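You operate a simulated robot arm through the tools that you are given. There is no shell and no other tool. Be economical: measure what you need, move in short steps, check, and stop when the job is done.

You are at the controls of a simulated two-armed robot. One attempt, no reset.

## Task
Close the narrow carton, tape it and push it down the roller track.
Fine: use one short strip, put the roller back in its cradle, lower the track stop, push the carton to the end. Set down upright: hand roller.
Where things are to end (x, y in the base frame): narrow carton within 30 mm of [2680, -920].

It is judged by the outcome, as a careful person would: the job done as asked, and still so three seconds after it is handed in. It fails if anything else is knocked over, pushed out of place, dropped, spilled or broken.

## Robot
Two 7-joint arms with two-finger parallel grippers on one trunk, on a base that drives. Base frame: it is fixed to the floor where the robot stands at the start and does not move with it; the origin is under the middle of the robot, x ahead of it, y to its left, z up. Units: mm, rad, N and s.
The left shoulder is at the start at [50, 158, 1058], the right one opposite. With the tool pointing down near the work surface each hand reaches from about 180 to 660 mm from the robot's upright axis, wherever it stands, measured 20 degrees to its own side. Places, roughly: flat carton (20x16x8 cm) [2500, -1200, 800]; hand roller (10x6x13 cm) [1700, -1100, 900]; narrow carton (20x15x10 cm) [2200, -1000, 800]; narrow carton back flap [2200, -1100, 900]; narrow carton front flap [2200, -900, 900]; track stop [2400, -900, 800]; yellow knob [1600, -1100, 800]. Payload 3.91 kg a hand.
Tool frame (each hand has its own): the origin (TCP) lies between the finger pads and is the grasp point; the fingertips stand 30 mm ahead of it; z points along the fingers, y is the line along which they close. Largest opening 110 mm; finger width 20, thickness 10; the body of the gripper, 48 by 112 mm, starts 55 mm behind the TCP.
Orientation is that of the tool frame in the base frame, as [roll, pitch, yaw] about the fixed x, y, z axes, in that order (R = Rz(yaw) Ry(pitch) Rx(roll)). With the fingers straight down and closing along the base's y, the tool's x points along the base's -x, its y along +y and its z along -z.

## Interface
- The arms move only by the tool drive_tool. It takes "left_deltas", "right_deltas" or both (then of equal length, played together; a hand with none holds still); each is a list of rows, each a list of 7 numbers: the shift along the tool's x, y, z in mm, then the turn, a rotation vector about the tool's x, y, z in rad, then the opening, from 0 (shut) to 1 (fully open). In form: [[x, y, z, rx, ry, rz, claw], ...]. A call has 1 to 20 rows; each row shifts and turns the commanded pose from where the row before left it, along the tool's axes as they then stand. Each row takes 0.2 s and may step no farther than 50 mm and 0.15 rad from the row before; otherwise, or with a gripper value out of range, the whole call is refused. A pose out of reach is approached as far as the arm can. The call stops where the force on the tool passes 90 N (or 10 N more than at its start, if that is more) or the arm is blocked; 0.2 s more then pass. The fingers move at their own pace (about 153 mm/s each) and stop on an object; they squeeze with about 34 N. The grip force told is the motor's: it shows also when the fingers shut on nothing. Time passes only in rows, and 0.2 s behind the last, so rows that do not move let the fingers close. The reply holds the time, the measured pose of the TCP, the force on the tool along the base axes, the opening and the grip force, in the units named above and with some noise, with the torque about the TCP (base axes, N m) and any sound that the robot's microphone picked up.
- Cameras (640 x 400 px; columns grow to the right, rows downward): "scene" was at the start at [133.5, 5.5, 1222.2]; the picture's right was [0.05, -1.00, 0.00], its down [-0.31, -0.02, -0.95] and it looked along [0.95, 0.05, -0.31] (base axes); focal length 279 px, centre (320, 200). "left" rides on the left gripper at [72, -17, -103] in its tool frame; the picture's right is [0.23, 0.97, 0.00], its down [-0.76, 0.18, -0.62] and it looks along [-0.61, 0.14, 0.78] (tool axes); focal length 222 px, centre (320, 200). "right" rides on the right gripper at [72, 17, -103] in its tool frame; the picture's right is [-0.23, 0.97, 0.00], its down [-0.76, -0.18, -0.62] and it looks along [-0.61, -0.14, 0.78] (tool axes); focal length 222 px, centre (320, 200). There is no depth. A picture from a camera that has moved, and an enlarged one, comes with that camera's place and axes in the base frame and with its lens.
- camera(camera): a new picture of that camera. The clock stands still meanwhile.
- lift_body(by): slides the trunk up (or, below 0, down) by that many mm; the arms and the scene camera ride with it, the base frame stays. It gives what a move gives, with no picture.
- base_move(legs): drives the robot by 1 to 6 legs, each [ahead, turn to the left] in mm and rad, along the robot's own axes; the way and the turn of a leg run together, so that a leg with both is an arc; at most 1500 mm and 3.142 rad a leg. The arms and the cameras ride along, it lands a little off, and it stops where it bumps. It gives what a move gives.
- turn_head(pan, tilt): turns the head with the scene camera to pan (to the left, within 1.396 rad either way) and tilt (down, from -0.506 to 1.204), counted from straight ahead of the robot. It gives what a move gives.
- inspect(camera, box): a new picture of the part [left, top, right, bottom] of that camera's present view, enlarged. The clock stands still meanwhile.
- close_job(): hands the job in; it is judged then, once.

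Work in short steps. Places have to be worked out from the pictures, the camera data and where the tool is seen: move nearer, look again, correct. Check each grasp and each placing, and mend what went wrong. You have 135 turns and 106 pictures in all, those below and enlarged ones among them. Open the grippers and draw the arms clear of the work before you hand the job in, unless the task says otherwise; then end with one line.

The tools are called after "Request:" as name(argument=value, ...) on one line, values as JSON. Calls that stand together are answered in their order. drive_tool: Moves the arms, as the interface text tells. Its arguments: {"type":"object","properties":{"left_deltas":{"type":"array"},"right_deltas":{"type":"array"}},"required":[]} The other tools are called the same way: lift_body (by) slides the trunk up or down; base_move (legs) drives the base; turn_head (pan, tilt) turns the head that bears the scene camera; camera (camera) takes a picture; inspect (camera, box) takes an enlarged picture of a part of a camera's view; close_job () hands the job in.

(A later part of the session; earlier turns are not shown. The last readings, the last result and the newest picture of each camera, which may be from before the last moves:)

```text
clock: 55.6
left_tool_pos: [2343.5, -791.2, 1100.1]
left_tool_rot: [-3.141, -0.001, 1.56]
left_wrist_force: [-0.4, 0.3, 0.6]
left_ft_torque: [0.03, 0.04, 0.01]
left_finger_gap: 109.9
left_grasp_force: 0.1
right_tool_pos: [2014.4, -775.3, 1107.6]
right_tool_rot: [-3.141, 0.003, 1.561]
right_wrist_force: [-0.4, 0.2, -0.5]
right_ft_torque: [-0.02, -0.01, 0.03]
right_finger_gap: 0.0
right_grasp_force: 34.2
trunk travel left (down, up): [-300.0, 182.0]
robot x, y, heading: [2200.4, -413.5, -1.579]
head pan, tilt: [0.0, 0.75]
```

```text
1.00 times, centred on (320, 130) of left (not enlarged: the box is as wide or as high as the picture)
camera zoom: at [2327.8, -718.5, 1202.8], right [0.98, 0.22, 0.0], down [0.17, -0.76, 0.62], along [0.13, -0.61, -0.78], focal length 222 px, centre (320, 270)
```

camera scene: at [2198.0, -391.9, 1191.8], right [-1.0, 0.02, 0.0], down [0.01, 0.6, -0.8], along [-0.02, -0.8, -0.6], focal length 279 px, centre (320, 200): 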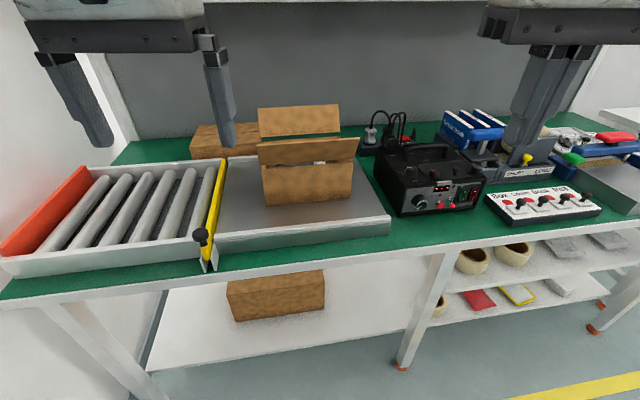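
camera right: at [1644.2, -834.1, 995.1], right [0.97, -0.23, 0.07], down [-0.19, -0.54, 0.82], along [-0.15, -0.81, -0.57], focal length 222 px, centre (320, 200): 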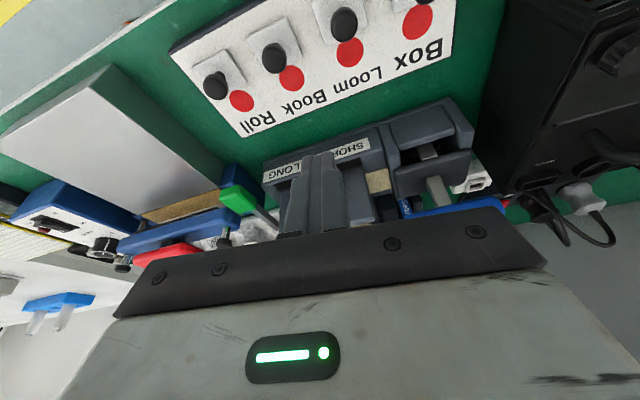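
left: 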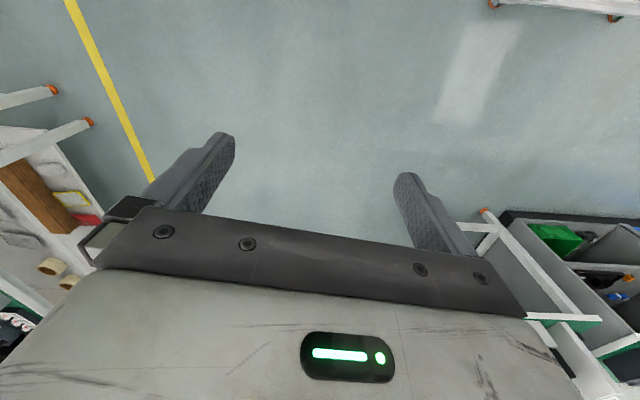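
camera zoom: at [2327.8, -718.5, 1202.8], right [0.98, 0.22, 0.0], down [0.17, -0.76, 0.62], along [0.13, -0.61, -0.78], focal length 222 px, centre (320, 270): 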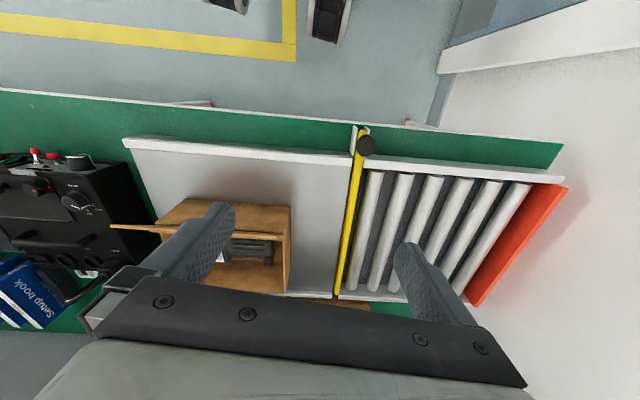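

Carton: bottom at z≈790, top ≈890, front hinge mid ≈(2209,-918), back hinge mid ≈(2229,-1067), yawed ≈+0.13 rad; back flap upright, front flap leaning out. I bring the left hand high and tilted over the back flap first.

Request:
drive_tool(left_deltas=[[-41, -18, 5, 0, 0, 0, 1], [-41, -18, 5, 0, 0, 0, 1], [-41, -18, 5, 0, 0, 0, 1], [-42, -18, 5, 0, 0, 0, 1], [-42, -18, 5, 0, -0.1, 0, 1], [-42, -18, 5, 0, -0.1, 0, 1], [0, 0, 0, 0, -0.1, 0, 1], [0, 0, 0, 0, -0.1, 0, 1], [0, 0, 0, 0, 0, 0, 1]])

Request:
camera(camera="left")

Request:
camera(camera="scene")

```text
clock: 57.6
left_tool_pos: [2240.5, -1018.0, 1070.7]
left_tool_rot: [3.141, 0.401, 1.561]
left_wrist_force: [0.3, 0.3, -0.1]
left_ft_torque: [0.0, -0.03, -0.01]
left_finger_gap: 110.1
left_grasp_force: 0.1
left hand out of reach, approached as far as the arm can: row 6
right_tool_pos: [2014.3, -775.6, 1106.0]
right_tool_rot: [-3.141, 0.003, 1.561]
right_wrist_force: [0.7, -0.5, 0.0]
right_ft_torque: [0.0, -0.01, -0.04]
right_finger_gap: 0.0
right_grasp_force: 34.3
trunk travel left (down, up): [-300.0, 182.0]
robot x, y, heading: [2191.5, -411.1, -1.576]
head pan, tilt: [0.0, 0.75]
```

```text
72 pictures are left
camera left: at [2225.1, -912.4, 1138.1], right [0.98, 0.2, -0.09], down [0.17, -0.46, 0.87], along [0.13, -0.87, -0.48], focal length 222 px, centre (320, 200)
```

left: 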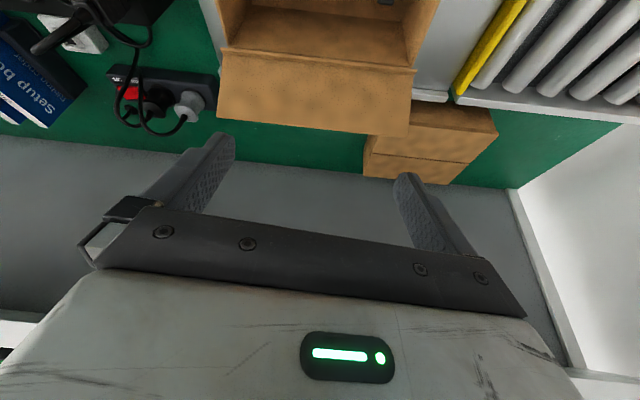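

```text
71 pictures are left
camera scene: at [2197.6, -535.8, 1183.2], right [-1.0, 0.01, 0.0], down [0.01, 0.68, -0.73], along [-0.01, -0.73, -0.68], focal length 279 px, centre (320, 200)
```

scene: 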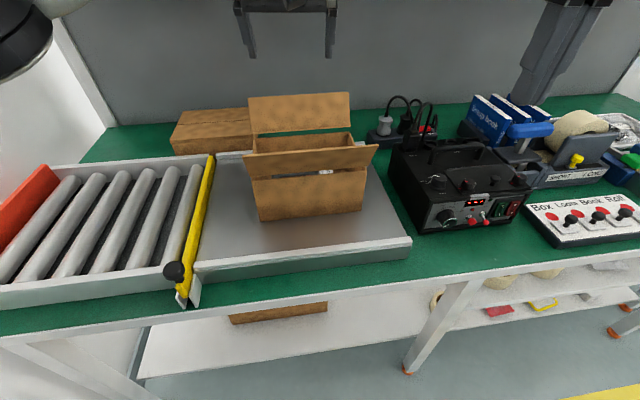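

The back flap leans back: its top edge is at ≈(2232,-1101,951). I bring the base 40 mm closer for reach, then take the left fingertips just beyond the flap.

Request:
base_move(legs=[[40, 0]])

Request:
drive_tool(left_deltas=[[-10, 0, 29, 0, 0, 0, 1], [-10, 0, 29, 0, 0, 0, 1], [-10, 0, 30, 0, 0, 0, 1], [0, 0, 0, 0, 0, 0, 1]])

Request:
camera(camera="left")

Request:
inspect(camera="scene", box=[160, 40, 400, 190])

```text
clock: 58.4
left_tool_pos: [2239.8, -1059.5, 1070.2]
left_tool_rot: [-3.141, 0.401, 1.561]
left_wrist_force: [0.0, -0.1, -0.5]
left_ft_torque: [0.02, -0.04, 0.02]
left_finger_gap: 109.8
left_grasp_force: 0.2
right_tool_pos: [2013.9, -816.0, 1106.5]
right_tool_rot: [3.14, 0.001, 1.557]
right_wrist_force: [-0.7, 0.3, -0.2]
right_ft_torque: [-0.02, 0.0, 0.03]
right_finger_gap: 0.1
right_grasp_force: 34.2
trunk travel left (down, up): [-300.0, 182.0]
robot x, y, heading: [2195.7, -452.0, -1.576]
head pan, tilt: [0.0, 0.75]
```

```text
clock: 59.4
left_tool_pos: [2238.0, -1121.8, 1000.7]
left_tool_rot: [-3.141, 0.402, 1.558]
left_wrist_force: [0.0, -0.4, -0.6]
left_ft_torque: [0.01, 0.02, 0.03]
left_finger_gap: 109.7
left_grasp_force: 0.0
right_tool_pos: [2013.7, -814.8, 1105.4]
right_tool_rot: [-3.141, 0.001, 1.559]
right_wrist_force: [0.6, -0.2, -0.3]
right_ft_torque: [0.02, 0.02, -0.01]
right_finger_gap: 0.0
right_grasp_force: 34.0
trunk travel left (down, up): [-300.0, 182.0]
robot x, y, heading: [2199.6, -452.8, -1.581]
head pan, tilt: [0.0, 0.75]
```

```text
70 pictures are left
camera left: at [2223.4, -1015.5, 1068.3], right [0.98, 0.2, -0.09], down [0.17, -0.46, 0.87], along [0.13, -0.87, -0.48], focal length 222 px, centre (320, 200)
```

left: 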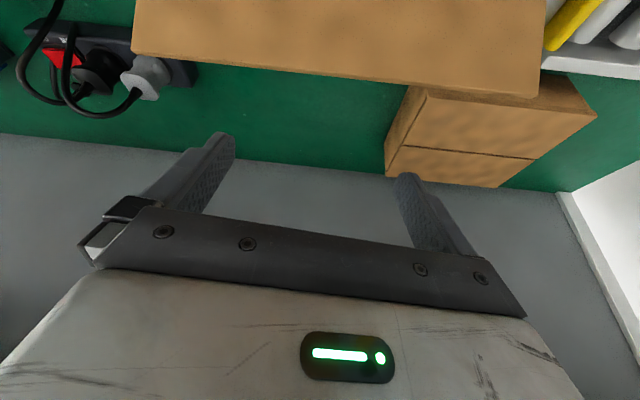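

```text
2.67 times, centred on (280, 115) of scene
camera zoom: at [2197.5, -575.7, 1183.2], right [-1.0, 0.01, 0.0], down [0.01, 0.68, -0.73], along [-0.01, -0.73, -0.68], focal length 743 px, centre (427, 427)
```

zoom: 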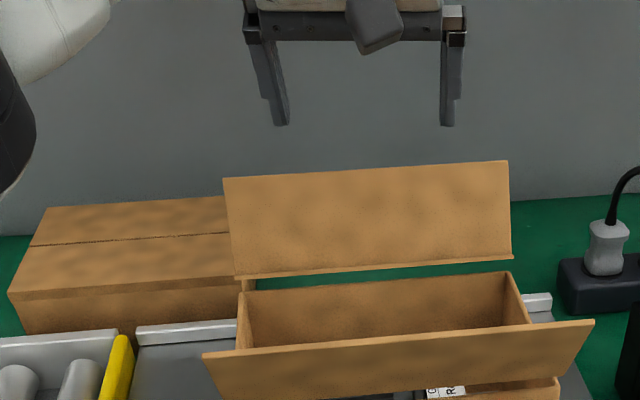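

The fingertips are beyond the flap's top edge. I lower behind it and sweep it forward (+y) and down.

Request:
drive_tool(left_deltas=[[12, 0, 25, 0, 0, 0, 1], [12, 0, 25, 0, 0, 0, 1], [13.8, 0, -5.8, 0, 0, 0, 1], [13.8, 0, -5.8, 0, 0, 0, 1], [13.8, 0, -5.8, 0, 0, 0, 1], [13.8, 0, -5.8, 0, 0, 0, 1], [13.8, 0, -5.8, 0, 0, 0, 1], [15, 0, -3, 0, 0, 0, 1], [15, 0, -3, 0, 0, 0, 1], [0, 0, 0, 0, 0, 0, 1]])

Request:
inspect(camera="scene", box=[160, 60, 400, 210])

```text
clock: 61.6
left_tool_pos: [2241.1, -1013.4, 939.0]
left_tool_rot: [3.141, 0.401, 1.562]
left_wrist_force: [-1.1, 0.1, 0.1]
left_ft_torque: [0.0, 0.03, 0.02]
left_finger_gap: 110.0
left_grasp_force: 0.1
right_tool_pos: [2013.4, -813.5, 1105.4]
right_tool_rot: [-3.141, 0.002, 1.558]
right_wrist_force: [-0.5, -0.1, 0.4]
right_ft_torque: [0.0, -0.01, 0.0]
right_finger_gap: 0.0
right_grasp_force: 33.7
trunk travel left (down, up): [-300.0, 182.0]
robot x, y, heading: [2196.4, -454.0, -1.575]
head pan, tilt: [0.0, 0.75]
```

```text
2.67 times, centred on (280, 135) of scene
camera zoom: at [2197.4, -575.7, 1183.2], right [-1.0, 0.01, 0.0], down [0.01, 0.68, -0.73], along [-0.01, -0.73, -0.68], focal length 743 px, centre (427, 373)
```

zoom: 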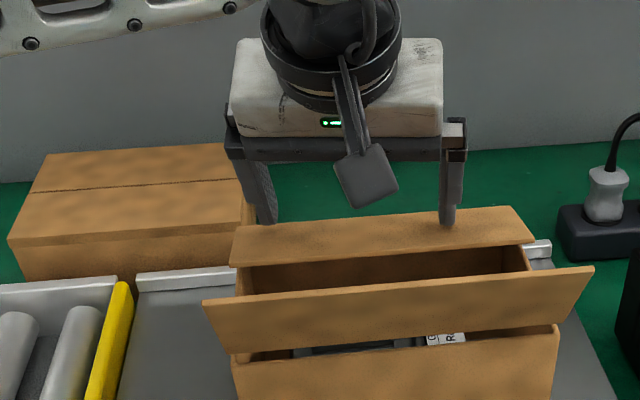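

The flap has folded over to near horizontal. I press it gently flat.

Request:
drive_tool(left_deltas=[[16, 0, -2, 0, 0, 0, 1], [3, 0, 6, 0, 0, 0, 1], [2, 0, 6, 0, 0, 0, 1], [0, 0, 0, 0, 0, 0, 1]])

Request:
inspect(camera="scene", box=[160, 60, 400, 210])

```text
clock: 62.6
left_tool_pos: [2240.5, -997.7, 930.0]
left_tool_rot: [-3.14, 0.415, 1.562]
left_wrist_force: [2.3, 3.7, 31.5]
left_ft_torque: [-0.06, -1.54, 0.09]
left_finger_gap: 110.0
left_grasp_force: 0.1
right_tool_pos: [2012.9, -813.1, 1107.5]
right_tool_rot: [3.141, 0.005, 1.558]
right_wrist_force: [0.0, -0.2, 1.3]
right_ft_torque: [0.01, 0.03, 0.01]
right_finger_gap: 0.0
right_grasp_force: 34.2
trunk travel left (down, up): [-300.0, 182.0]
robot x, y, heading: [2197.9, -453.3, -1.574]
head pan, tilt: [0.0, 0.75]
```

```text
2.67 times, centred on (280, 135) of scene
camera zoom: at [2197.3, -572.8, 1184.1], right [-1.0, 0.01, 0.0], down [0.01, 0.68, -0.73], along [-0.01, -0.73, -0.68], focal length 743 px, centre (427, 373)
```

zoom: 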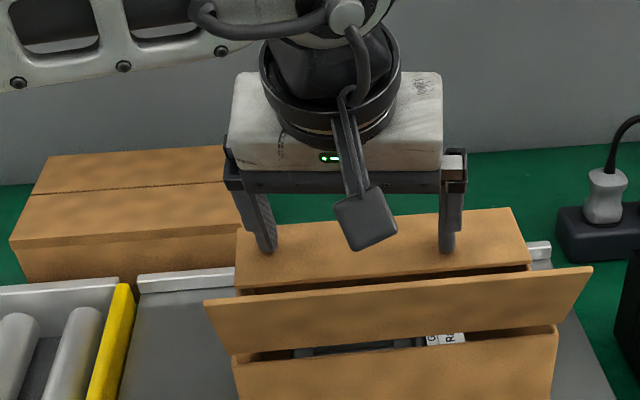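

The back flap is flat (press 31 N). I withdraw the left hand up and to the side, and see if the flap stays, while the right hand comes in front of the front flap.

Request:
drive_tool(left_deltas=[[-15, 0, -36, 0, 0, 0, 1], [-15, 0, -36, 0, 0, 0, 1], [0, 45, 0, 0, 0, 0, 1], [0, 45, 0, 0, 0, 0, 1], [20, 45, 0, 0, 0, 0, 1], [30, 30, 0, 0, 0, 0, 1], [0, 0, 0, 0, 0, 0, 1]], right_deltas=[[0, 0, 0, 0, 0, 0, 1], [0, 0, 0, 0, 0, 0, 1], [3, 40, 23, 0, 0, 0, 1], [3, 40, 23, 0, 0, 0, 1], [3, 40, 23, 0, 0, 0, 1], [3, 40, 23, 0, 0, 0, 1], [3, 27, 25, 0, 0, 0, 1]])

Request:
inspect(camera="scene", box=[140, 60, 460, 260])

Request:
camera(camera="right")

```text
clock: 64.2
left_tool_pos: [2404.2, -953.7, 981.4]
left_tool_rot: [3.141, 0.402, 1.558]
left_wrist_force: [0.3, 0.1, -0.5]
left_ft_torque: [-0.01, -0.02, -0.03]
left_finger_gap: 110.0
left_grasp_force: 0.0
right_tool_pos: [2200.2, -802.2, 991.0]
right_tool_rot: [-3.141, 0.003, 1.56]
right_wrist_force: [-0.3, 0.2, 0.6]
right_ft_torque: [-0.01, 0.01, 0.02]
right_finger_gap: 110.2
right_grasp_force: 0.1
trunk travel left (down, up): [-300.0, 182.0]
robot x, y, heading: [2197.9, -453.1, -1.581]
head pan, tilt: [0.0, 0.75]
```

```text
2.00 times, centred on (300, 160) of scene
camera zoom: at [2197.6, -575.8, 1183.2], right [-1.0, 0.01, 0.0], down [0.01, 0.68, -0.73], along [-0.01, -0.73, -0.68], focal length 558 px, centre (360, 280)
```

zoom: 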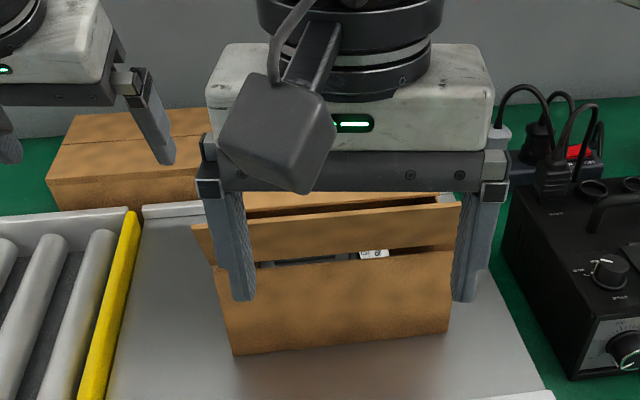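

```text
65 pictures are left
camera right: at [2216.0, -728.7, 1095.4], right [0.97, -0.24, 0.0], down [-0.19, -0.76, 0.62], along [-0.15, -0.61, -0.78], focal length 222 px, centre (320, 200)
```

right: 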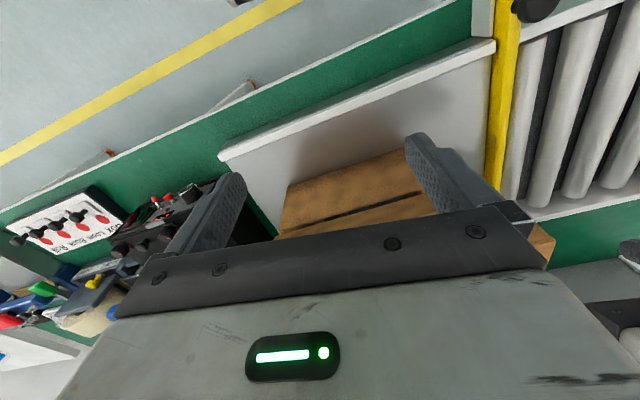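

I lower in front of the front flap, sweep it back (−y) and press it down.

Request:
drive_tool(right_deltas=[[-20, 5, 18, 0, 0, 0, 1], [-20, 4, 18, 0, 0, 0, 1], [-15, 0, 0, 0, 0, 0, 1], [-15, 0, 0, 0, 0, 0, 1], [-15, 0, 0, 0, 0, 0, 1], [-15, 0, 0, 0, 0, 0, 1], [-15, 0, 0, 0, 0, 0, 1], [-15, 0, 3, 0, 0, 0, 1], [-15, 0, 4, 0, 0, 0, 1], [-8, 0, 6, 0, 0, 0, 1], [0, 0, 6, 0, 0, 0, 1], [0, 0, 0, 0, 0, 0, 1]])

Request:
inspect(camera="scene", box=[140, 60, 460, 260])

```text
clock: 66.8
left_tool_pos: [2405.1, -952.7, 981.1]
left_tool_rot: [3.142, 0.402, 1.561]
left_wrist_force: [-0.3, -0.1, -0.1]
left_ft_torque: [-0.02, -0.02, 0.01]
left_finger_gap: 110.3
left_grasp_force: 0.0
right_tool_pos: [2207.7, -956.1, 934.4]
right_tool_rot: [3.141, 0.0, 1.56]
right_wrist_force: [-0.1, -0.7, 0.0]
right_ft_torque: [-0.02, 0.0, -0.01]
right_finger_gap: 109.8
right_grasp_force: 0.0
trunk travel left (down, up): [-300.0, 182.0]
robot x, y, heading: [2200.2, -455.4, -1.58]
head pan, tilt: [0.0, 0.75]
```

```text
2.00 times, centred on (300, 160) of scene
camera zoom: at [2197.4, -575.7, 1183.2], right [-1.0, 0.01, 0.0], down [0.01, 0.68, -0.73], along [-0.01, -0.73, -0.68], focal length 558 px, centre (360, 280)
```

zoom: 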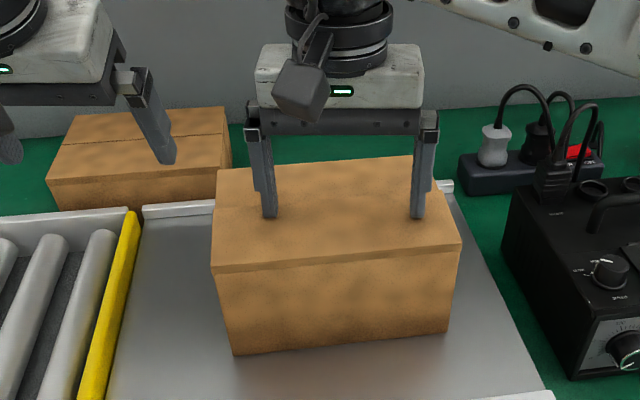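

Both flaps are down. I lift the right hand away to check they stay and to measure the seam.

Request:
drive_tool(right_deltas=[[0, 0, -40, 0, 0, 0, 1], [0, 0, -45, 0, 0, 0, 1], [45, -15, -10, 0, 0, 0, 1], [45, -40, 0, 0, 0, 0, 1], [45, -45, 0, 0, 0, 0, 1], [0, -45, 0, 0, 0, 0, 1], [0, -45, 0, 0, 0, 0, 1], [0, 0, 0, 0, 0, 0, 1]])

Request:
inspect(camera="scene", box=[140, 60, 460, 260])

```text
refused: row 4 steps farther than a row can; nothing moved
```

```text
2.00 times, centred on (300, 160) of scene
camera zoom: at [2197.4, -575.7, 1183.2], right [-1.0, 0.01, 0.0], down [0.01, 0.68, -0.73], along [-0.01, -0.73, -0.68], focal length 558 px, centre (360, 280)
```

zoom: 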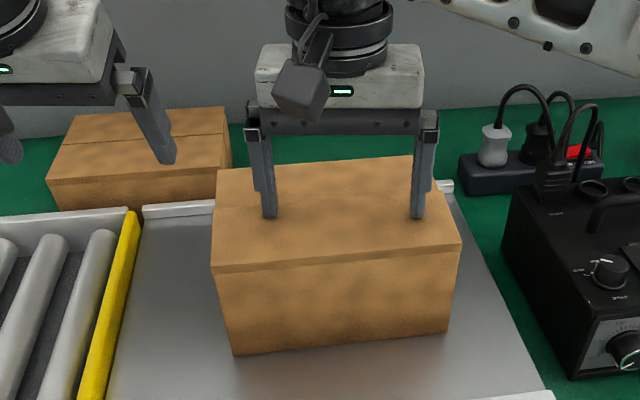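

A row was too long; I repeat with smaller rows.

Request:
drive_tool(right_deltas=[[0, 0, -40, 0, 0, 0, 1], [0, 0, -45, 0, 0, 0, 1], [45, -15, -10, 0, 0, 0, 1], [30, -30, -10, 0, 0, 0, 1], [30, -30, -10, 0, 0, 0, 1], [30, -35, -10, 0, 0, 0, 1], [0, -40, -20, 0, 0, 0, 1], [0, -40, -20, 0, 0, 0, 1], [0, 0, 0, 0, 0, 0, 1]])

Request:
inspect(camera="scene", box=[140, 60, 460, 260])

```text
clock: 68.8
left_tool_pos: [2404.9, -954.0, 980.9]
left_tool_rot: [3.141, 0.402, 1.559]
left_wrist_force: [0.1, -0.1, -0.4]
left_ft_torque: [0.02, -0.01, 0.01]
left_finger_gap: 109.9
left_grasp_force: 0.0
right_tool_pos: [2017.1, -818.9, 1099.7]
right_tool_rot: [3.141, 0.001, 1.561]
right_wrist_force: [1.0, 0.4, -0.2]
right_ft_torque: [-0.01, 0.0, 0.05]
right_finger_gap: 109.9
right_grasp_force: 0.0
trunk travel left (down, up): [-300.0, 182.0]
robot x, y, heading: [2197.1, -452.9, -1.583]
head pan, tilt: [0.0, 0.75]
```

```text
2.00 times, centred on (300, 160) of scene
camera zoom: at [2197.5, -575.7, 1183.2], right [-1.0, 0.01, 0.0], down [0.01, 0.68, -0.73], along [-0.01, -0.73, -0.68], focal length 558 px, centre (360, 280)
```

zoom: 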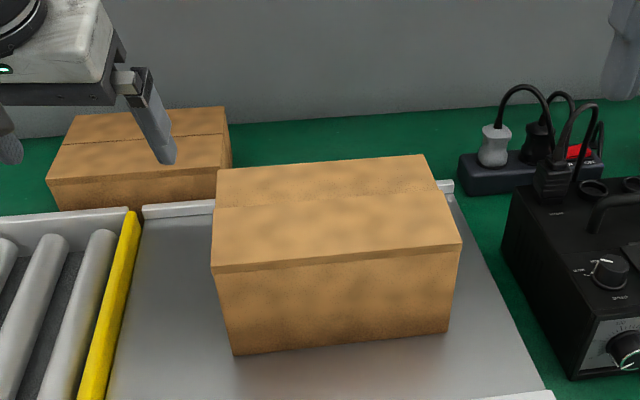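

Flaps stay shut: seam from ≈(2316,-977) to (2122,-997), top z≈897. Now I stow the left hand and drive back to the dispenser to take the roller.

Request:
drive_tool(left_deltas=[[10, 0, -45, 0, 0.1, 0, 1], [20, 0, -40, 0, 0.1, 0, 1], [35, -10, -30, 0, 0.1, 0, 1], [40, -20, -20, 0, 0.1, 0, 1], [40, -20, 0, 0, 0, 0, 1], [0, 0, 0, 0, 0, 0, 1]])

Request:
base_move(legs=[[-200, 0], [0, -1.5588], [390, 0], [0, 1.5708], [150, 0]])

Request:
turn_head(pan=0.0, tilt=0.75)

Request:
camera(camera="scene")

```text
clock: 70.2
left_tool_pos: [2357.0, -772.5, 1089.2]
left_tool_rot: [-3.14, 0.0, 1.56]
left_wrist_force: [-0.6, 0.2, -0.5]
left_ft_torque: [0.0, 0.01, -0.02]
left_finger_gap: 109.9
left_grasp_force: 0.0
right_tool_pos: [2018.7, -818.7, 1100.5]
right_tool_rot: [3.141, 0.001, 1.561]
right_wrist_force: [-0.2, 0.1, -0.1]
right_ft_torque: [0.02, 0.01, -0.02]
right_finger_gap: 110.2
right_grasp_force: 0.1
trunk travel left (down, up): [-300.0, 182.0]
robot x, y, heading: [2194.9, -452.9, -1.576]
head pan, tilt: [0.0, 0.75]
```

```text
clock: 82.4
left_tool_pos: [1959.5, -730.2, 1090.8]
left_tool_rot: [-3.141, 0.001, 1.538]
left_wrist_force: [0.3, -0.9, -1.1]
left_ft_torque: [0.03, -0.03, 0.02]
left_finger_gap: 110.0
left_grasp_force: 0.1
right_tool_pos: [1619.1, -770.7, 1099.4]
right_tool_rot: [-3.141, 0.004, 1.539]
right_wrist_force: [-0.3, 0.7, -0.1]
right_ft_torque: [0.03, 0.0, 0.01]
right_finger_gap: 110.1
right_grasp_force: 0.0
trunk travel left (down, up): [-300.0, 182.0]
robot x, y, heading: [1806.3, -403.4, -1.603]
head pan, tilt: [0.0, 0.75]
```

```text
clock: 83.0
left_tool_pos: [1958.5, -729.4, 1089.9]
left_tool_rot: [3.141, 0.001, 1.539]
left_wrist_force: [0.0, -0.1, 0.4]
left_ft_torque: [0.03, 0.01, 0.02]
left_finger_gap: 109.9
left_grasp_force: 0.0
right_tool_pos: [1618.5, -768.0, 1100.1]
right_tool_rot: [-3.141, 0.001, 1.537]
right_wrist_force: [0.5, 0.2, -0.3]
right_ft_torque: [0.02, -0.01, -0.01]
right_finger_gap: 110.1
right_grasp_force: 0.1
trunk travel left (down, up): [-300.0, 182.0]
robot x, y, heading: [1808.9, -403.1, -1.598]
head pan, tilt: [0.0, 0.75]
```

```text
61 pictures are left
camera scene: at [1802.8, -528.8, 1183.2], right [-1.0, 0.03, 0.0], down [0.02, 0.68, -0.73], along [-0.02, -0.73, -0.68], focal length 279 px, centre (320, 200)
```

scene: 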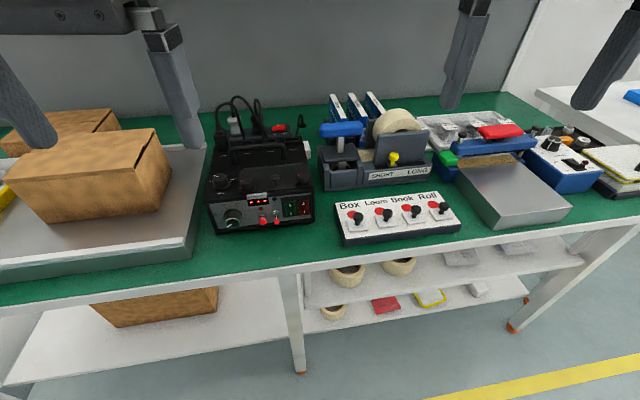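

I bring the right hand above the roller and turn it a quarter turn (plus ~0.14 for the dispenser's yaw), so that the fingers close across the handle.

Request:
drive_tool(right_deltas=[[-37.7, 20.4, 8, 0, 0, -0.145, 1], [0, 0, 0, 0, 0, 0.145, 1], [-37.7, 20.4, 8, 0, 0, 0, 1], [-37.7, 20.4, 8, 0, 0, 0, 1], [-37.7, 20.4, 8, 0, 0, 0, 1], [-37.7, 20.4, 8, 0, 0, 0, 1], [-37.7, 20.4, 8, 0, 0, 0, 1], [0, 0, 0, 0, 0, -0.145, 1], [0, 0, 0, 0, 0, -0.145, 1], [0, 0, 0, 0, 0, -0.145, 1], [0, 0, 0, 0, 0, -0.145, 1], [0, 0, 0, 0, 0, -0.145, 1], [0, 0, 0, 0, 0, -0.145, 1], [0, 0, 0, 0, 0, -0.145, 1], [0, 0, 0, 0, 0, -0.145, 1], [0, 0, 0, 0, 0, -0.145, 1], [0, 0, 0, 0, 0, -0.145, 1], [0, 0, 0, 0, 0, -0.145, 1], [0, 0, 0, 0, 0, -0.145, 1], [0, 0, 0, 0, 0, 0, 1]])

Request:
camera(camera="right")

Request:
inspect(camera="scene", box=[280, 70, 440, 200])

```text
clock: 87.2
left_tool_pos: [1957.7, -730.2, 1089.9]
left_tool_rot: [-3.141, 0.002, 1.539]
left_wrist_force: [-0.3, -0.1, 0.1]
left_ft_torque: [-0.01, -0.03, 0.01]
left_finger_gap: 110.0
left_grasp_force: 0.1
right_tool_pos: [1720.0, -972.6, 1036.0]
right_tool_rot: [-3.141, 0.003, 2.04]
right_wrist_force: [-0.4, 0.2, 0.2]
right_ft_torque: [0.01, 0.0, -0.03]
right_finger_gap: 110.0
right_grasp_force: 0.1
right hand out of reach, approached as far as the arm can: row 7, 10, 11, 12, 13, 14, 15, 16, 17, 18, 19
trunk travel left (down, up): [-300.0, 182.0]
robot x, y, heading: [1806.3, -407.3, -1.602]
head pan, tilt: [0.0, 0.75]
```

```text
60 pictures are left
camera right: at [1700.5, -899.8, 1140.3], right [0.97, 0.24, 0.0], down [0.18, -0.76, 0.62], along [0.15, -0.61, -0.78], focal length 222 px, centre (320, 200)
```

right: 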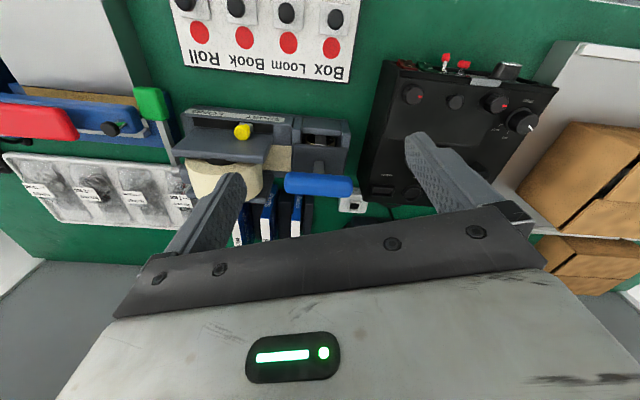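

```text
3.08 times, centred on (360, 135) of scene
camera zoom: at [1802.8, -528.8, 1183.2], right [-1.0, 0.03, 0.0], down [0.02, 0.68, -0.73], along [-0.02, -0.73, -0.68], focal length 858 px, centre (197, 400)
```

zoom: 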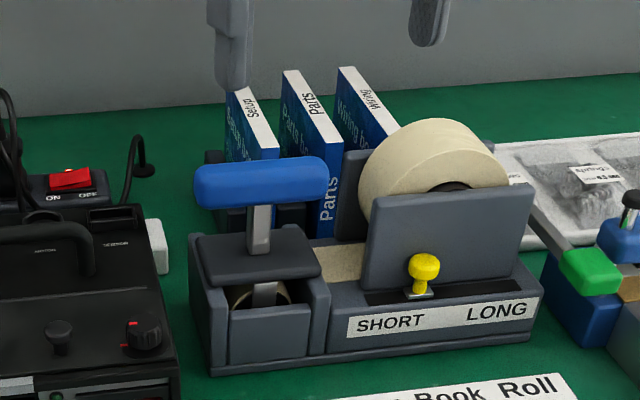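

The arm's wrist limit stops that turn. Yaw 0.14 is the equivalent grasp, so I turn the other way.

Request:
drive_tool(right_deltas=[[0, 0, 0, 0, 0, 0.145, 1], [0, 0, 0, 0, 0, 0.145, 1], [0, 0, 0, 0, 0, 0.145, 1], [0, 0, 0, 0, 0, 0.145, 1], [0, 0, 0, 0, 0, 0.145, 1], [0, 0, 0, 0, 0, 0.145, 1], [0, 0, 0, 0, 0, 0.145, 1], [0, 0, 0, 0, 0, 0.145, 1], [0, 0, 0, 0, 0, 0.145, 1], [0, 0, 0, 0, 0, 0.145, 1], [0, 0, 0, 0, 0, 0.145, 1], [0, 0, 0, 0, 0, 0.145, 1], [0, 0, 0, 0, 0, 0.145, 1], [0, 0, 0, 0, 0, 0, 1]])

Request:
camera(camera="right")

```text
clock: 90.2
left_tool_pos: [1958.9, -730.3, 1090.1]
left_tool_rot: [-3.141, 0.003, 1.538]
left_wrist_force: [1.7, 0.2, -0.4]
left_ft_torque: [0.03, 0.0, 0.03]
left_finger_gap: 110.2
left_grasp_force: 0.0
right_tool_pos: [1718.8, -972.6, 1035.3]
right_tool_rot: [3.14, 0.0, 0.151]
right_wrist_force: [0.5, 0.4, -0.3]
right_ft_torque: [-0.01, 0.0, 0.02]
right_finger_gap: 110.2
right_grasp_force: 0.1
trunk travel left (down, up): [-300.0, 182.0]
robot x, y, heading: [1808.2, -405.6, -1.599]
head pan, tilt: [0.0, 0.75]
```

```text
58 pictures are left
camera right: at [1792.1, -978.7, 1139.6], right [-0.08, -1.0, 0.0], down [-0.78, 0.06, 0.62], along [-0.62, 0.05, -0.78], focal length 222 px, centre (320, 200)
```

right: 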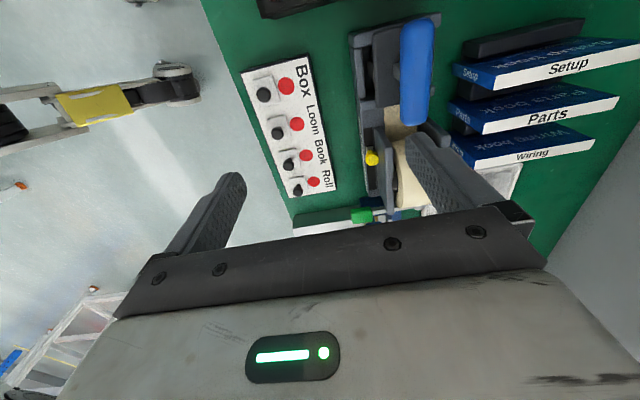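

The quarter turn works and both views agree: handle at ≈(1744,-1072,885), yaw ≈0.13. I go 45 mm closer with the base and bring the hand over the handle with a smaller opening.

Request:
base_move(legs=[[45, 0]])

Request:
drive_tool(right_deltas=[[8.5, 28, 0, 0, 0, 0, 0.65], [8.5, 28, 30, 0, 0, 0.02, 0.65], [0, 0, 40, 0, 0, 0, 0.65], [0, 0, 0, 0, 0, 0, 0.65]])

Request:
camera(camera="right")

Request:
inspect(camera="scene", box=[280, 50, 440, 180])

```text
clock: 91.1
left_tool_pos: [1957.6, -774.9, 1090.5]
left_tool_rot: [-3.14, 0.0, 1.54]
left_wrist_force: [0.6, 0.3, 0.2]
left_ft_torque: [0.0, 0.01, -0.01]
left_finger_gap: 109.8
left_grasp_force: 0.0
right_tool_pos: [1717.5, -1018.1, 1034.9]
right_tool_rot: [3.14, 0.001, 0.151]
right_wrist_force: [0.0, -0.3, 0.6]
right_ft_torque: [-0.01, 0.0, -0.02]
right_finger_gap: 110.2
right_grasp_force: 0.0
trunk travel left (down, up): [-300.0, 182.0]
robot x, y, heading: [1806.4, -451.3, -1.602]
head pan, tilt: [0.0, 0.75]
```

```text
clock: 92.1
left_tool_pos: [1957.0, -774.7, 1089.8]
left_tool_rot: [-3.141, 0.004, 1.539]
left_wrist_force: [0.1, -0.5, 0.2]
left_ft_torque: [-0.01, 0.0, 0.06]
left_finger_gap: 109.9
left_grasp_force: 0.0
right_tool_pos: [1732.5, -1052.9, 958.4]
right_tool_rot: [3.142, 0.0, 0.133]
right_wrist_force: [-0.2, 0.5, 0.7]
right_ft_torque: [-0.02, 0.03, 0.02]
right_finger_gap: 71.4
right_grasp_force: 0.1
right hand out of reach, approached as far as the arm can: row 1, 2, 3
trunk travel left (down, up): [-300.0, 182.0]
robot x, y, heading: [1805.8, -452.9, -1.594]
head pan, tilt: [0.0, 0.75]
```

```text
57 pictures are left
camera right: at [1806.6, -1060.0, 1063.2], right [-0.1, -1.0, 0.0], down [-0.78, 0.07, 0.62], along [-0.62, 0.06, -0.78], focal length 222 px, centre (320, 200)
```

right: 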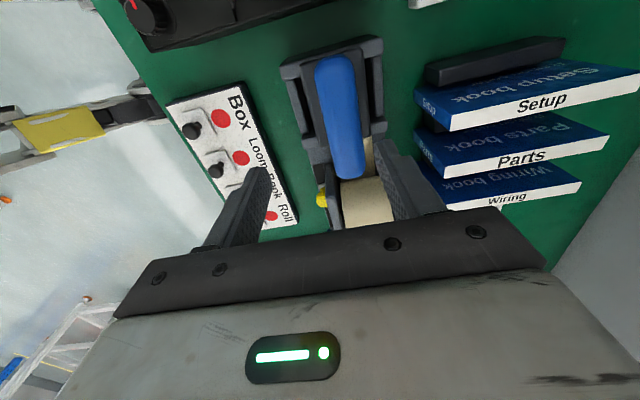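

```text
3.08 times, centred on (360, 115) of scene
camera zoom: at [1801.7, -573.4, 1183.2], right [-1.0, 0.03, 0.0], down [0.02, 0.68, -0.73], along [-0.02, -0.73, -0.68], focal length 858 px, centre (197, 462)
```

zoom: 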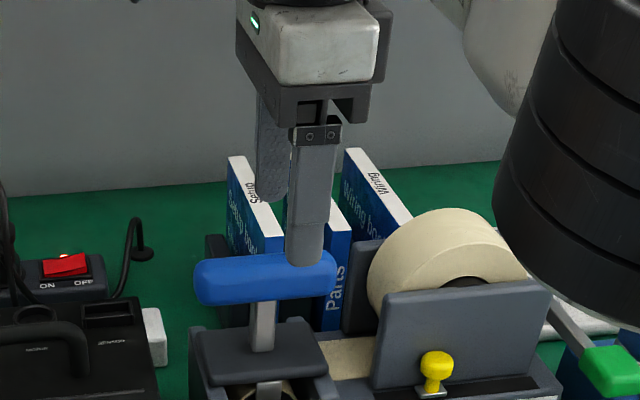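

The arm is at its reach limit about 20 mm short. I look straight down with the head to see how much clearance the base has to the bench.

Request:
turn_head(pan=0.0, tilt=1.2)

Request:
camera(camera="scene")

```text
clock: 93.0
left_tool_pos: [1956.6, -774.7, 1089.9]
left_tool_rot: [3.141, 0.004, 1.54]
left_wrist_force: [-0.1, -0.8, 0.3]
left_ft_torque: [0.01, -0.01, -0.02]
left_finger_gap: 109.8
left_grasp_force: 0.1
right_tool_pos: [1733.0, -1052.8, 959.4]
right_tool_rot: [-3.141, 0.002, 0.132]
right_wrist_force: [-0.3, -0.1, -0.2]
right_ft_torque: [0.01, 0.01, -0.01]
right_finger_gap: 71.4
right_grasp_force: 0.0
trunk travel left (down, up): [-300.0, 182.0]
robot x, y, heading: [1810.5, -455.3, -1.602]
head pan, tilt: [0.0, 1.201]
```

```text
55 pictures are left
camera scene: at [1802.3, -546.6, 1151.5], right [-1.0, 0.03, 0.0], down [0.03, 0.93, -0.36], along [-0.01, -0.36, -0.93], focal length 279 px, centre (320, 200)
```

scene: 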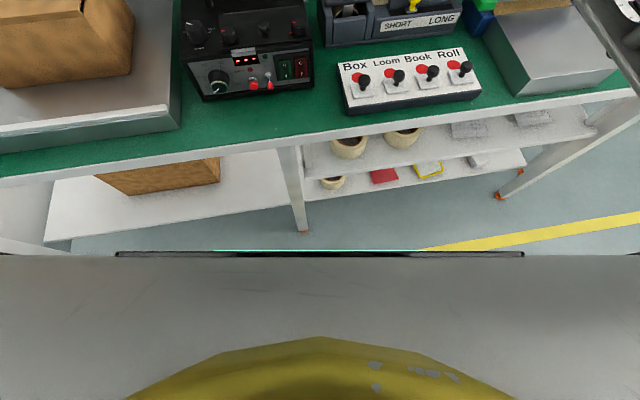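

The base front is at about y≈-705 and the table legs at ≈-845, so there is over 100 mm of room. I raise the hand slightly, drive 45 mm closer and re-centre over the handle.

Request:
base_move(legs=[[45, 0]])

Request:
turn_head(pan=0.0, tilt=0.75)

Request:
camera(camera="right")

```text
clock: 93.9
left_tool_pos: [1955.4, -821.5, 1089.4]
left_tool_rot: [3.14, 0.002, 1.536]
left_wrist_force: [-0.3, -0.2, -0.9]
left_ft_torque: [0.02, -0.01, -0.03]
left_finger_gap: 109.9
left_grasp_force: 0.0
right_tool_pos: [1731.1, -1098.4, 958.2]
right_tool_rot: [-3.139, -0.001, 0.131]
right_wrist_force: [0.2, 0.0, 0.4]
right_ft_torque: [-0.01, 0.0, -0.01]
right_finger_gap: 71.5
right_grasp_force: 0.1
trunk travel left (down, up): [-300.0, 182.0]
robot x, y, heading: [1799.6, -495.2, -1.605]
head pan, tilt: [0.0, 1.201]
```

```text
clock: 94.8
left_tool_pos: [1956.8, -820.1, 1090.1]
left_tool_rot: [3.141, 0.002, 1.539]
left_wrist_force: [-0.1, -0.1, -0.3]
left_ft_torque: [-0.01, -0.01, -0.01]
left_finger_gap: 110.2
left_grasp_force: 0.0
right_tool_pos: [1731.5, -1098.0, 959.0]
right_tool_rot: [-3.14, -0.001, 0.133]
right_wrist_force: [0.0, -0.9, 0.5]
right_ft_torque: [-0.01, 0.0, -0.02]
right_finger_gap: 71.5
right_grasp_force: 0.1
trunk travel left (down, up): [-300.0, 182.0]
robot x, y, heading: [1801.4, -496.0, -1.604]
head pan, tilt: [0.0, 0.75]
```

```text
54 pictures are left
camera right: at [1804.8, -1104.9, 1063.5], right [-0.1, -1.0, 0.0], down [-0.78, 0.08, 0.62], along [-0.62, 0.06, -0.78], focal length 222 px, centre (320, 200)
```

right: 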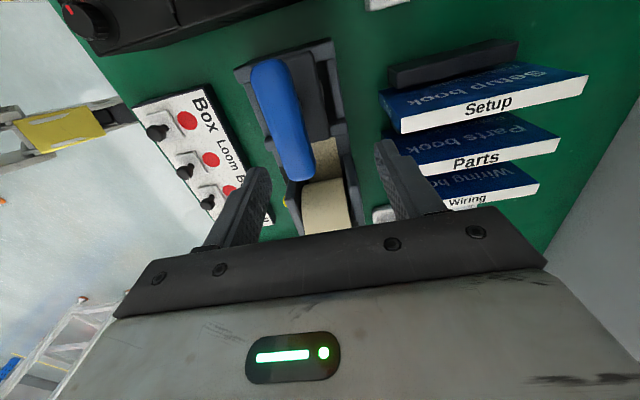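

Handle centre recomputed at ≈(1743,-1070,885). I re-centre, then lower around it.

Request:
drive_tool(right_deltas=[[13, -26.5, 0, 0, 0, 0.03, 0.65], [0, 0, 25, 0, 0, 0, 0.65], [0, 0, 20, 0, 0, 0, 0.65], [0, 0, 0, 0, 0, 0, 0.65]])

Request:
camera(camera="right")

Request:
inspect(camera="scene", box=[280, 50, 440, 180])

```text
clock: 95.8
left_tool_pos: [1956.4, -815.2, 1092.2]
left_tool_rot: [3.142, 0.006, 1.537]
left_wrist_force: [-0.4, -0.1, 0.3]
left_ft_torque: [0.0, 0.03, 0.06]
left_finger_gap: 110.2
left_grasp_force: 0.1
right_tool_pos: [1742.8, -1097.2, 927.9]
right_tool_rot: [3.125, 0.002, 0.101]
right_wrist_force: [-2.8, 1.5, 58.6]
right_ft_torque: [2.29, 0.15, 0.16]
right_finger_gap: 71.9
right_grasp_force: 0.1
right hand out of reach, approached as far as the arm can: row 1, 2
trunk travel left (down, up): [-300.0, 182.0]
robot x, y, heading: [1805.7, -494.1, -1.601]
head pan, tilt: [0.0, 0.75]
```

```text
53 pictures are left
camera right: at [1816.1, -1105.4, 1032.7], right [-0.13, -0.99, 0.02], down [-0.77, 0.11, 0.62], along [-0.62, 0.07, -0.78], focal length 222 px, centre (320, 200)
```

right: 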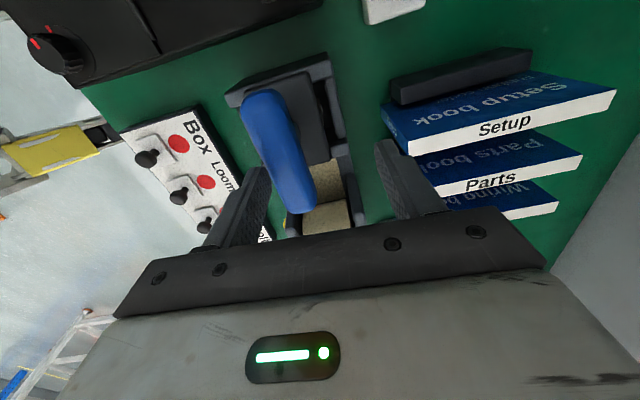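

```text
3.08 times, centred on (360, 115) of scene
camera zoom: at [1800.5, -613.1, 1184.7], right [-1.0, 0.03, 0.0], down [0.02, 0.68, -0.74], along [-0.02, -0.73, -0.68], focal length 858 px, centre (197, 462)
```

zoom: 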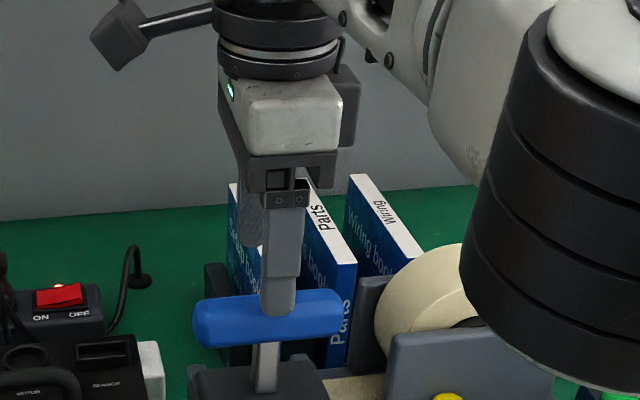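

The limit is a wrist joint at this yaw, not distance; one finger is resting on the handle. I lift off, and will reposition the base turned right by 0.3 rad so the wrist has room.

Request:
drive_tool(right_deltas=[[0, 0, -40, 0, 0, 0, 0.65], [0, 0, -45, 0, 0, 0, 0.65], [0, 0, -45, 0, 0, 0, 0.65], [0, -40, 0, 0, 0, -0.1, 0.65], [0, -40, 0, 0, 0, -0.1, 0.65], [0, 0, 0, 0, 0, -0.1, 0.65]])

Request:
base_move(legs=[[-150, 0], [0, 0.89], [237, 0], [0, -1.19]])

Request:
turn_head(pan=0.0, tilt=0.75)

Request:
camera(camera="scene")

```text
clock: 97.2
left_tool_pos: [1955.4, -819.7, 1089.0]
left_tool_rot: [3.141, 0.003, 1.536]
left_wrist_force: [-0.4, 0.2, -0.9]
left_ft_torque: [0.01, 0.03, 0.02]
left_finger_gap: 109.9
left_grasp_force: 0.1
right_tool_pos: [1723.8, -999.9, 1041.5]
right_tool_rot: [-3.141, 0.0, 0.401]
right_wrist_force: [0.2, -0.8, -0.2]
right_ft_torque: [-0.01, 0.03, 0.01]
right_finger_gap: 71.5
right_grasp_force: 0.0
right hand out of reach, approached as far as the arm can: row 2, 3
trunk travel left (down, up): [-300.0, 182.0]
robot x, y, heading: [1800.4, -497.7, -1.601]
head pan, tilt: [0.0, 0.75]
```

```text
clock: 105.2
left_tool_pos: [2038.1, -854.6, 1090.5]
left_tool_rot: [3.141, 0.002, 1.24]
left_wrist_force: [-0.1, -0.1, -0.5]
left_ft_torque: [0.0, 0.01, 0.0]
left_finger_gap: 109.9
left_grasp_force: 0.0
right_tool_pos: [1762.7, -958.7, 1041.7]
right_tool_rot: [-3.141, 0.0, 0.104]
right_wrist_force: [0.3, -0.3, 0.4]
right_ft_torque: [-0.02, -0.03, -0.01]
right_finger_gap: 71.3
right_grasp_force: 0.0
trunk travel left (down, up): [-300.0, 182.0]
robot x, y, heading: [1988.8, -500.1, -1.899]
head pan, tilt: [0.0, 0.75]
```

```text
clock: 105.8
left_tool_pos: [2037.3, -855.2, 1089.5]
left_tool_rot: [3.14, 0.0, 1.238]
left_wrist_force: [0.1, -0.6, 0.0]
left_ft_torque: [-0.01, -0.04, -0.01]
left_finger_gap: 110.1
left_grasp_force: 0.0
right_tool_pos: [1763.5, -959.0, 1041.8]
right_tool_rot: [-3.14, -0.001, 0.102]
right_wrist_force: [-0.2, 0.4, 0.9]
right_ft_torque: [0.0, 0.01, -0.01]
right_finger_gap: 71.3
right_grasp_force: 0.1
trunk travel left (down, up): [-300.0, 182.0]
robot x, y, heading: [1989.3, -503.1, -1.898]
head pan, tilt: [0.0, 0.75]
```

```text
51 pictures are left
camera scene: at [1948.3, -616.3, 1183.2], right [-0.95, 0.32, 0.0], down [0.22, 0.65, -0.73], along [-0.24, -0.69, -0.68], focal length 279 px, centre (320, 200)
```

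scene: 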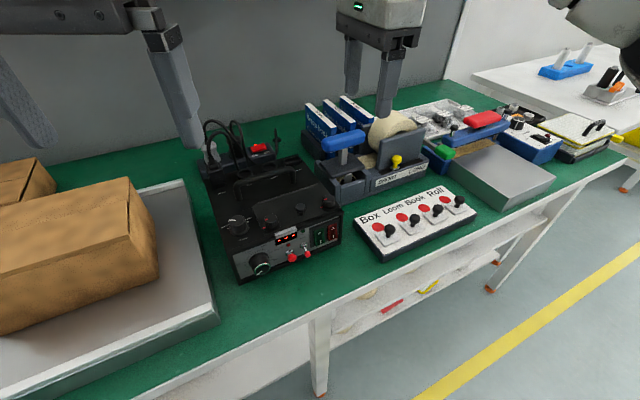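

Now the wrist has room: yaw is already 0.10. I move over the handle at a safe height and look.

Request:
drive_tool(right_deltas=[[-10.6, 36, 10, 0, 0, 0, 0.65], [-10.6, 36, 20, 0, 0, 0, 0.65], [-10.6, 36, 25, 0, 0, 0, 0.65], [0, 0, 27, 0, 0, 0, 0.65], [0, 0, 0, 0, 0, 0, 0.65]])

Request:
camera(camera="right")

Request:
inspect(camera="scene", box=[270, 70, 430, 200])

```text
clock: 107.0
left_tool_pos: [2037.3, -854.9, 1090.4]
left_tool_rot: [-3.141, 0.003, 1.24]
left_wrist_force: [-0.1, 0.5, 0.3]
left_ft_torque: [0.01, 0.03, -0.01]
left_finger_gap: 109.8
left_grasp_force: 0.0
right_tool_pos: [1740.8, -1052.5, 953.7]
right_tool_rot: [-3.139, 0.002, 0.102]
right_wrist_force: [0.1, -0.3, 0.0]
right_ft_torque: [-0.02, -0.03, -0.05]
right_finger_gap: 71.7
right_grasp_force: 0.0
right hand out of reach, approached as far as the arm can: row 3
trunk travel left (down, up): [-300.0, 182.0]
robot x, y, heading: [1988.6, -500.2, -1.9]
head pan, tilt: [0.0, 0.75]
```

```text
50 pictures are left
camera right: at [1812.8, -1061.6, 1058.3], right [-0.13, -0.99, 0.0], down [-0.78, 0.1, 0.62], along [-0.62, 0.08, -0.78], focal length 222 px, centre (320, 200)
```

right: 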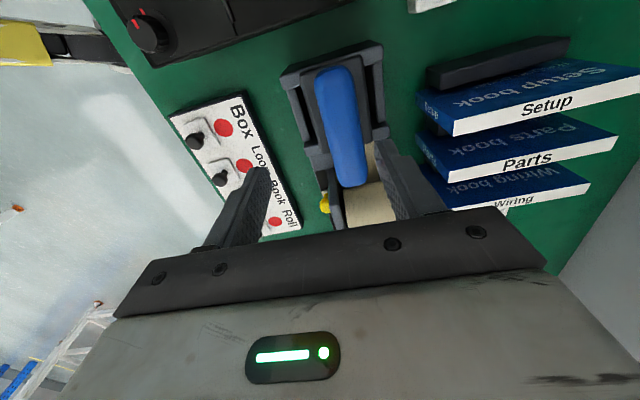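

```text
3.08 times, centred on (350, 135) of scene
camera zoom: at [1948.1, -616.3, 1183.2], right [-0.95, 0.32, 0.0], down [0.22, 0.65, -0.73], along [-0.24, -0.69, -0.68], focal length 858 px, centre (228, 400)
```

zoom: 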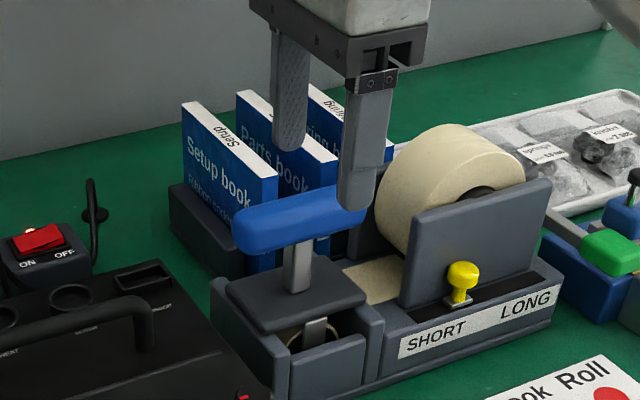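

Nearly there; lower should give more reach. I command the remaining 18 mm in −y with a bit of descent.

Request:
drive_tool(right_deltas=[[1, 9, 5, 0, 0, 0, 0.75], [1, 9, 5, 0, 0, 0, 0.75], [0, 0, 0, 0, 0, 0, 0.75]])

```text
clock: 107.8
left_tool_pos: [2038.4, -854.4, 1090.5]
left_tool_rot: [-3.141, 0.003, 1.24]
left_wrist_force: [-0.1, 0.1, 0.4]
left_ft_torque: [-0.01, 0.01, -0.01]
left_finger_gap: 110.0
left_grasp_force: 0.0
right_tool_pos: [1742.6, -1057.2, 944.2]
right_tool_rot: [-3.138, 0.0, 0.102]
right_wrist_force: [0.4, 0.2, 0.4]
right_ft_torque: [0.01, 0.01, 0.0]
right_finger_gap: 82.6
right_grasp_force: 0.1
right hand out of reach, approached as far as the arm can: row 1, 2
trunk travel left (down, up): [-300.0, 182.0]
robot x, y, heading: [1987.2, -500.1, -1.901]
head pan, tilt: [0.0, 0.75]
```

Still ~10 mm short. I raise the hand and turn the base 0.1 rad left, which brings the right shoulder closer, then re-approach.

Request:
drive_tool(right_deltas=[[0, -20, -40, 0, 0, 0, 0.65], [0, -20, -40, 0, 0, 0, 0.65]])

Request:
base_move(legs=[[15, 0.1]])

```text
clock: 108.4
left_tool_pos: [2038.0, -853.9, 1090.1]
left_tool_rot: [3.141, 0.002, 1.24]
left_wrist_force: [0.7, 0.3, -0.1]
left_ft_torque: [-0.01, 0.01, 0.0]
left_finger_gap: 110.2
left_grasp_force: 0.2
right_tool_pos: [1739.0, -1020.0, 1026.3]
right_tool_rot: [3.141, 0.001, 0.102]
right_wrist_force: [-0.3, 0.2, 0.4]
right_ft_torque: [0.01, 0.02, -0.01]
right_finger_gap: 71.5
right_grasp_force: 0.1
trunk travel left (down, up): [-300.0, 182.0]
robot x, y, heading: [1989.3, -503.5, -1.896]
head pan, tilt: [0.0, 0.75]
```

```text
clock: 109.3
left_tool_pos: [2070.4, -862.5, 1088.9]
left_tool_rot: [-3.14, 0.002, 1.342]
left_wrist_force: [0.5, -0.4, -0.9]
left_ft_torque: [-0.04, 0.03, -0.01]
left_finger_gap: 109.9
left_grasp_force: 0.1
right_tool_pos: [1791.5, -1056.3, 1025.1]
right_tool_rot: [-3.14, 0.0, 0.204]
right_wrist_force: [0.1, 0.1, -0.8]
right_ft_torque: [-0.04, 0.01, 0.02]
right_finger_gap: 71.8
right_grasp_force: 0.0
trunk travel left (down, up): [-300.0, 182.0]
robot x, y, heading: [1982.6, -513.3, -1.795]
head pan, tilt: [0.0, 0.75]
```

Request:
drive_tool(right_deltas=[[-25, 2, 20, 0, 0, 0, 0.7], [-24.5, 2, 25, 0, 0, 0, 0.7], [0, 0, 30, 0, 0, 0.07, 0.7], [0, 0, 0, 0, 0, 0, 0.7]])

Request:
camera(camera="right")

```text
clock: 110.3
left_tool_pos: [2070.0, -861.7, 1090.1]
left_tool_rot: [-3.141, 0.0, 1.342]
left_wrist_force: [-0.2, -0.9, -0.1]
left_ft_torque: [-0.02, 0.01, -0.02]
left_finger_gap: 110.2
left_grasp_force: 0.1
right_tool_pos: [1743.2, -1069.8, 949.5]
right_tool_rot: [-3.14, 0.0, 0.136]
right_wrist_force: [0.7, 0.8, 0.8]
right_ft_torque: [0.01, 0.0, 0.0]
right_finger_gap: 76.7
right_grasp_force: 0.0
trunk travel left (down, up): [-300.0, 182.0]
robot x, y, heading: [1985.9, -513.4, -1.795]
head pan, tilt: [0.0, 0.75]
```

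```text
48 pictures are left
camera right: at [1816.1, -1076.6, 1053.7], right [-0.09, -1.0, 0.0], down [-0.78, 0.07, 0.62], along [-0.62, 0.06, -0.78], focal length 222 px, centre (320, 200)
```

right: 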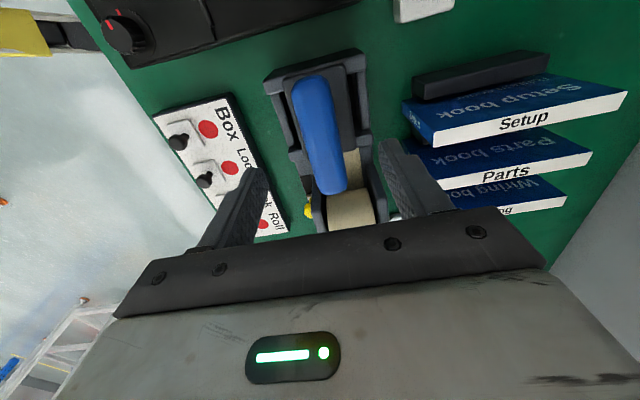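

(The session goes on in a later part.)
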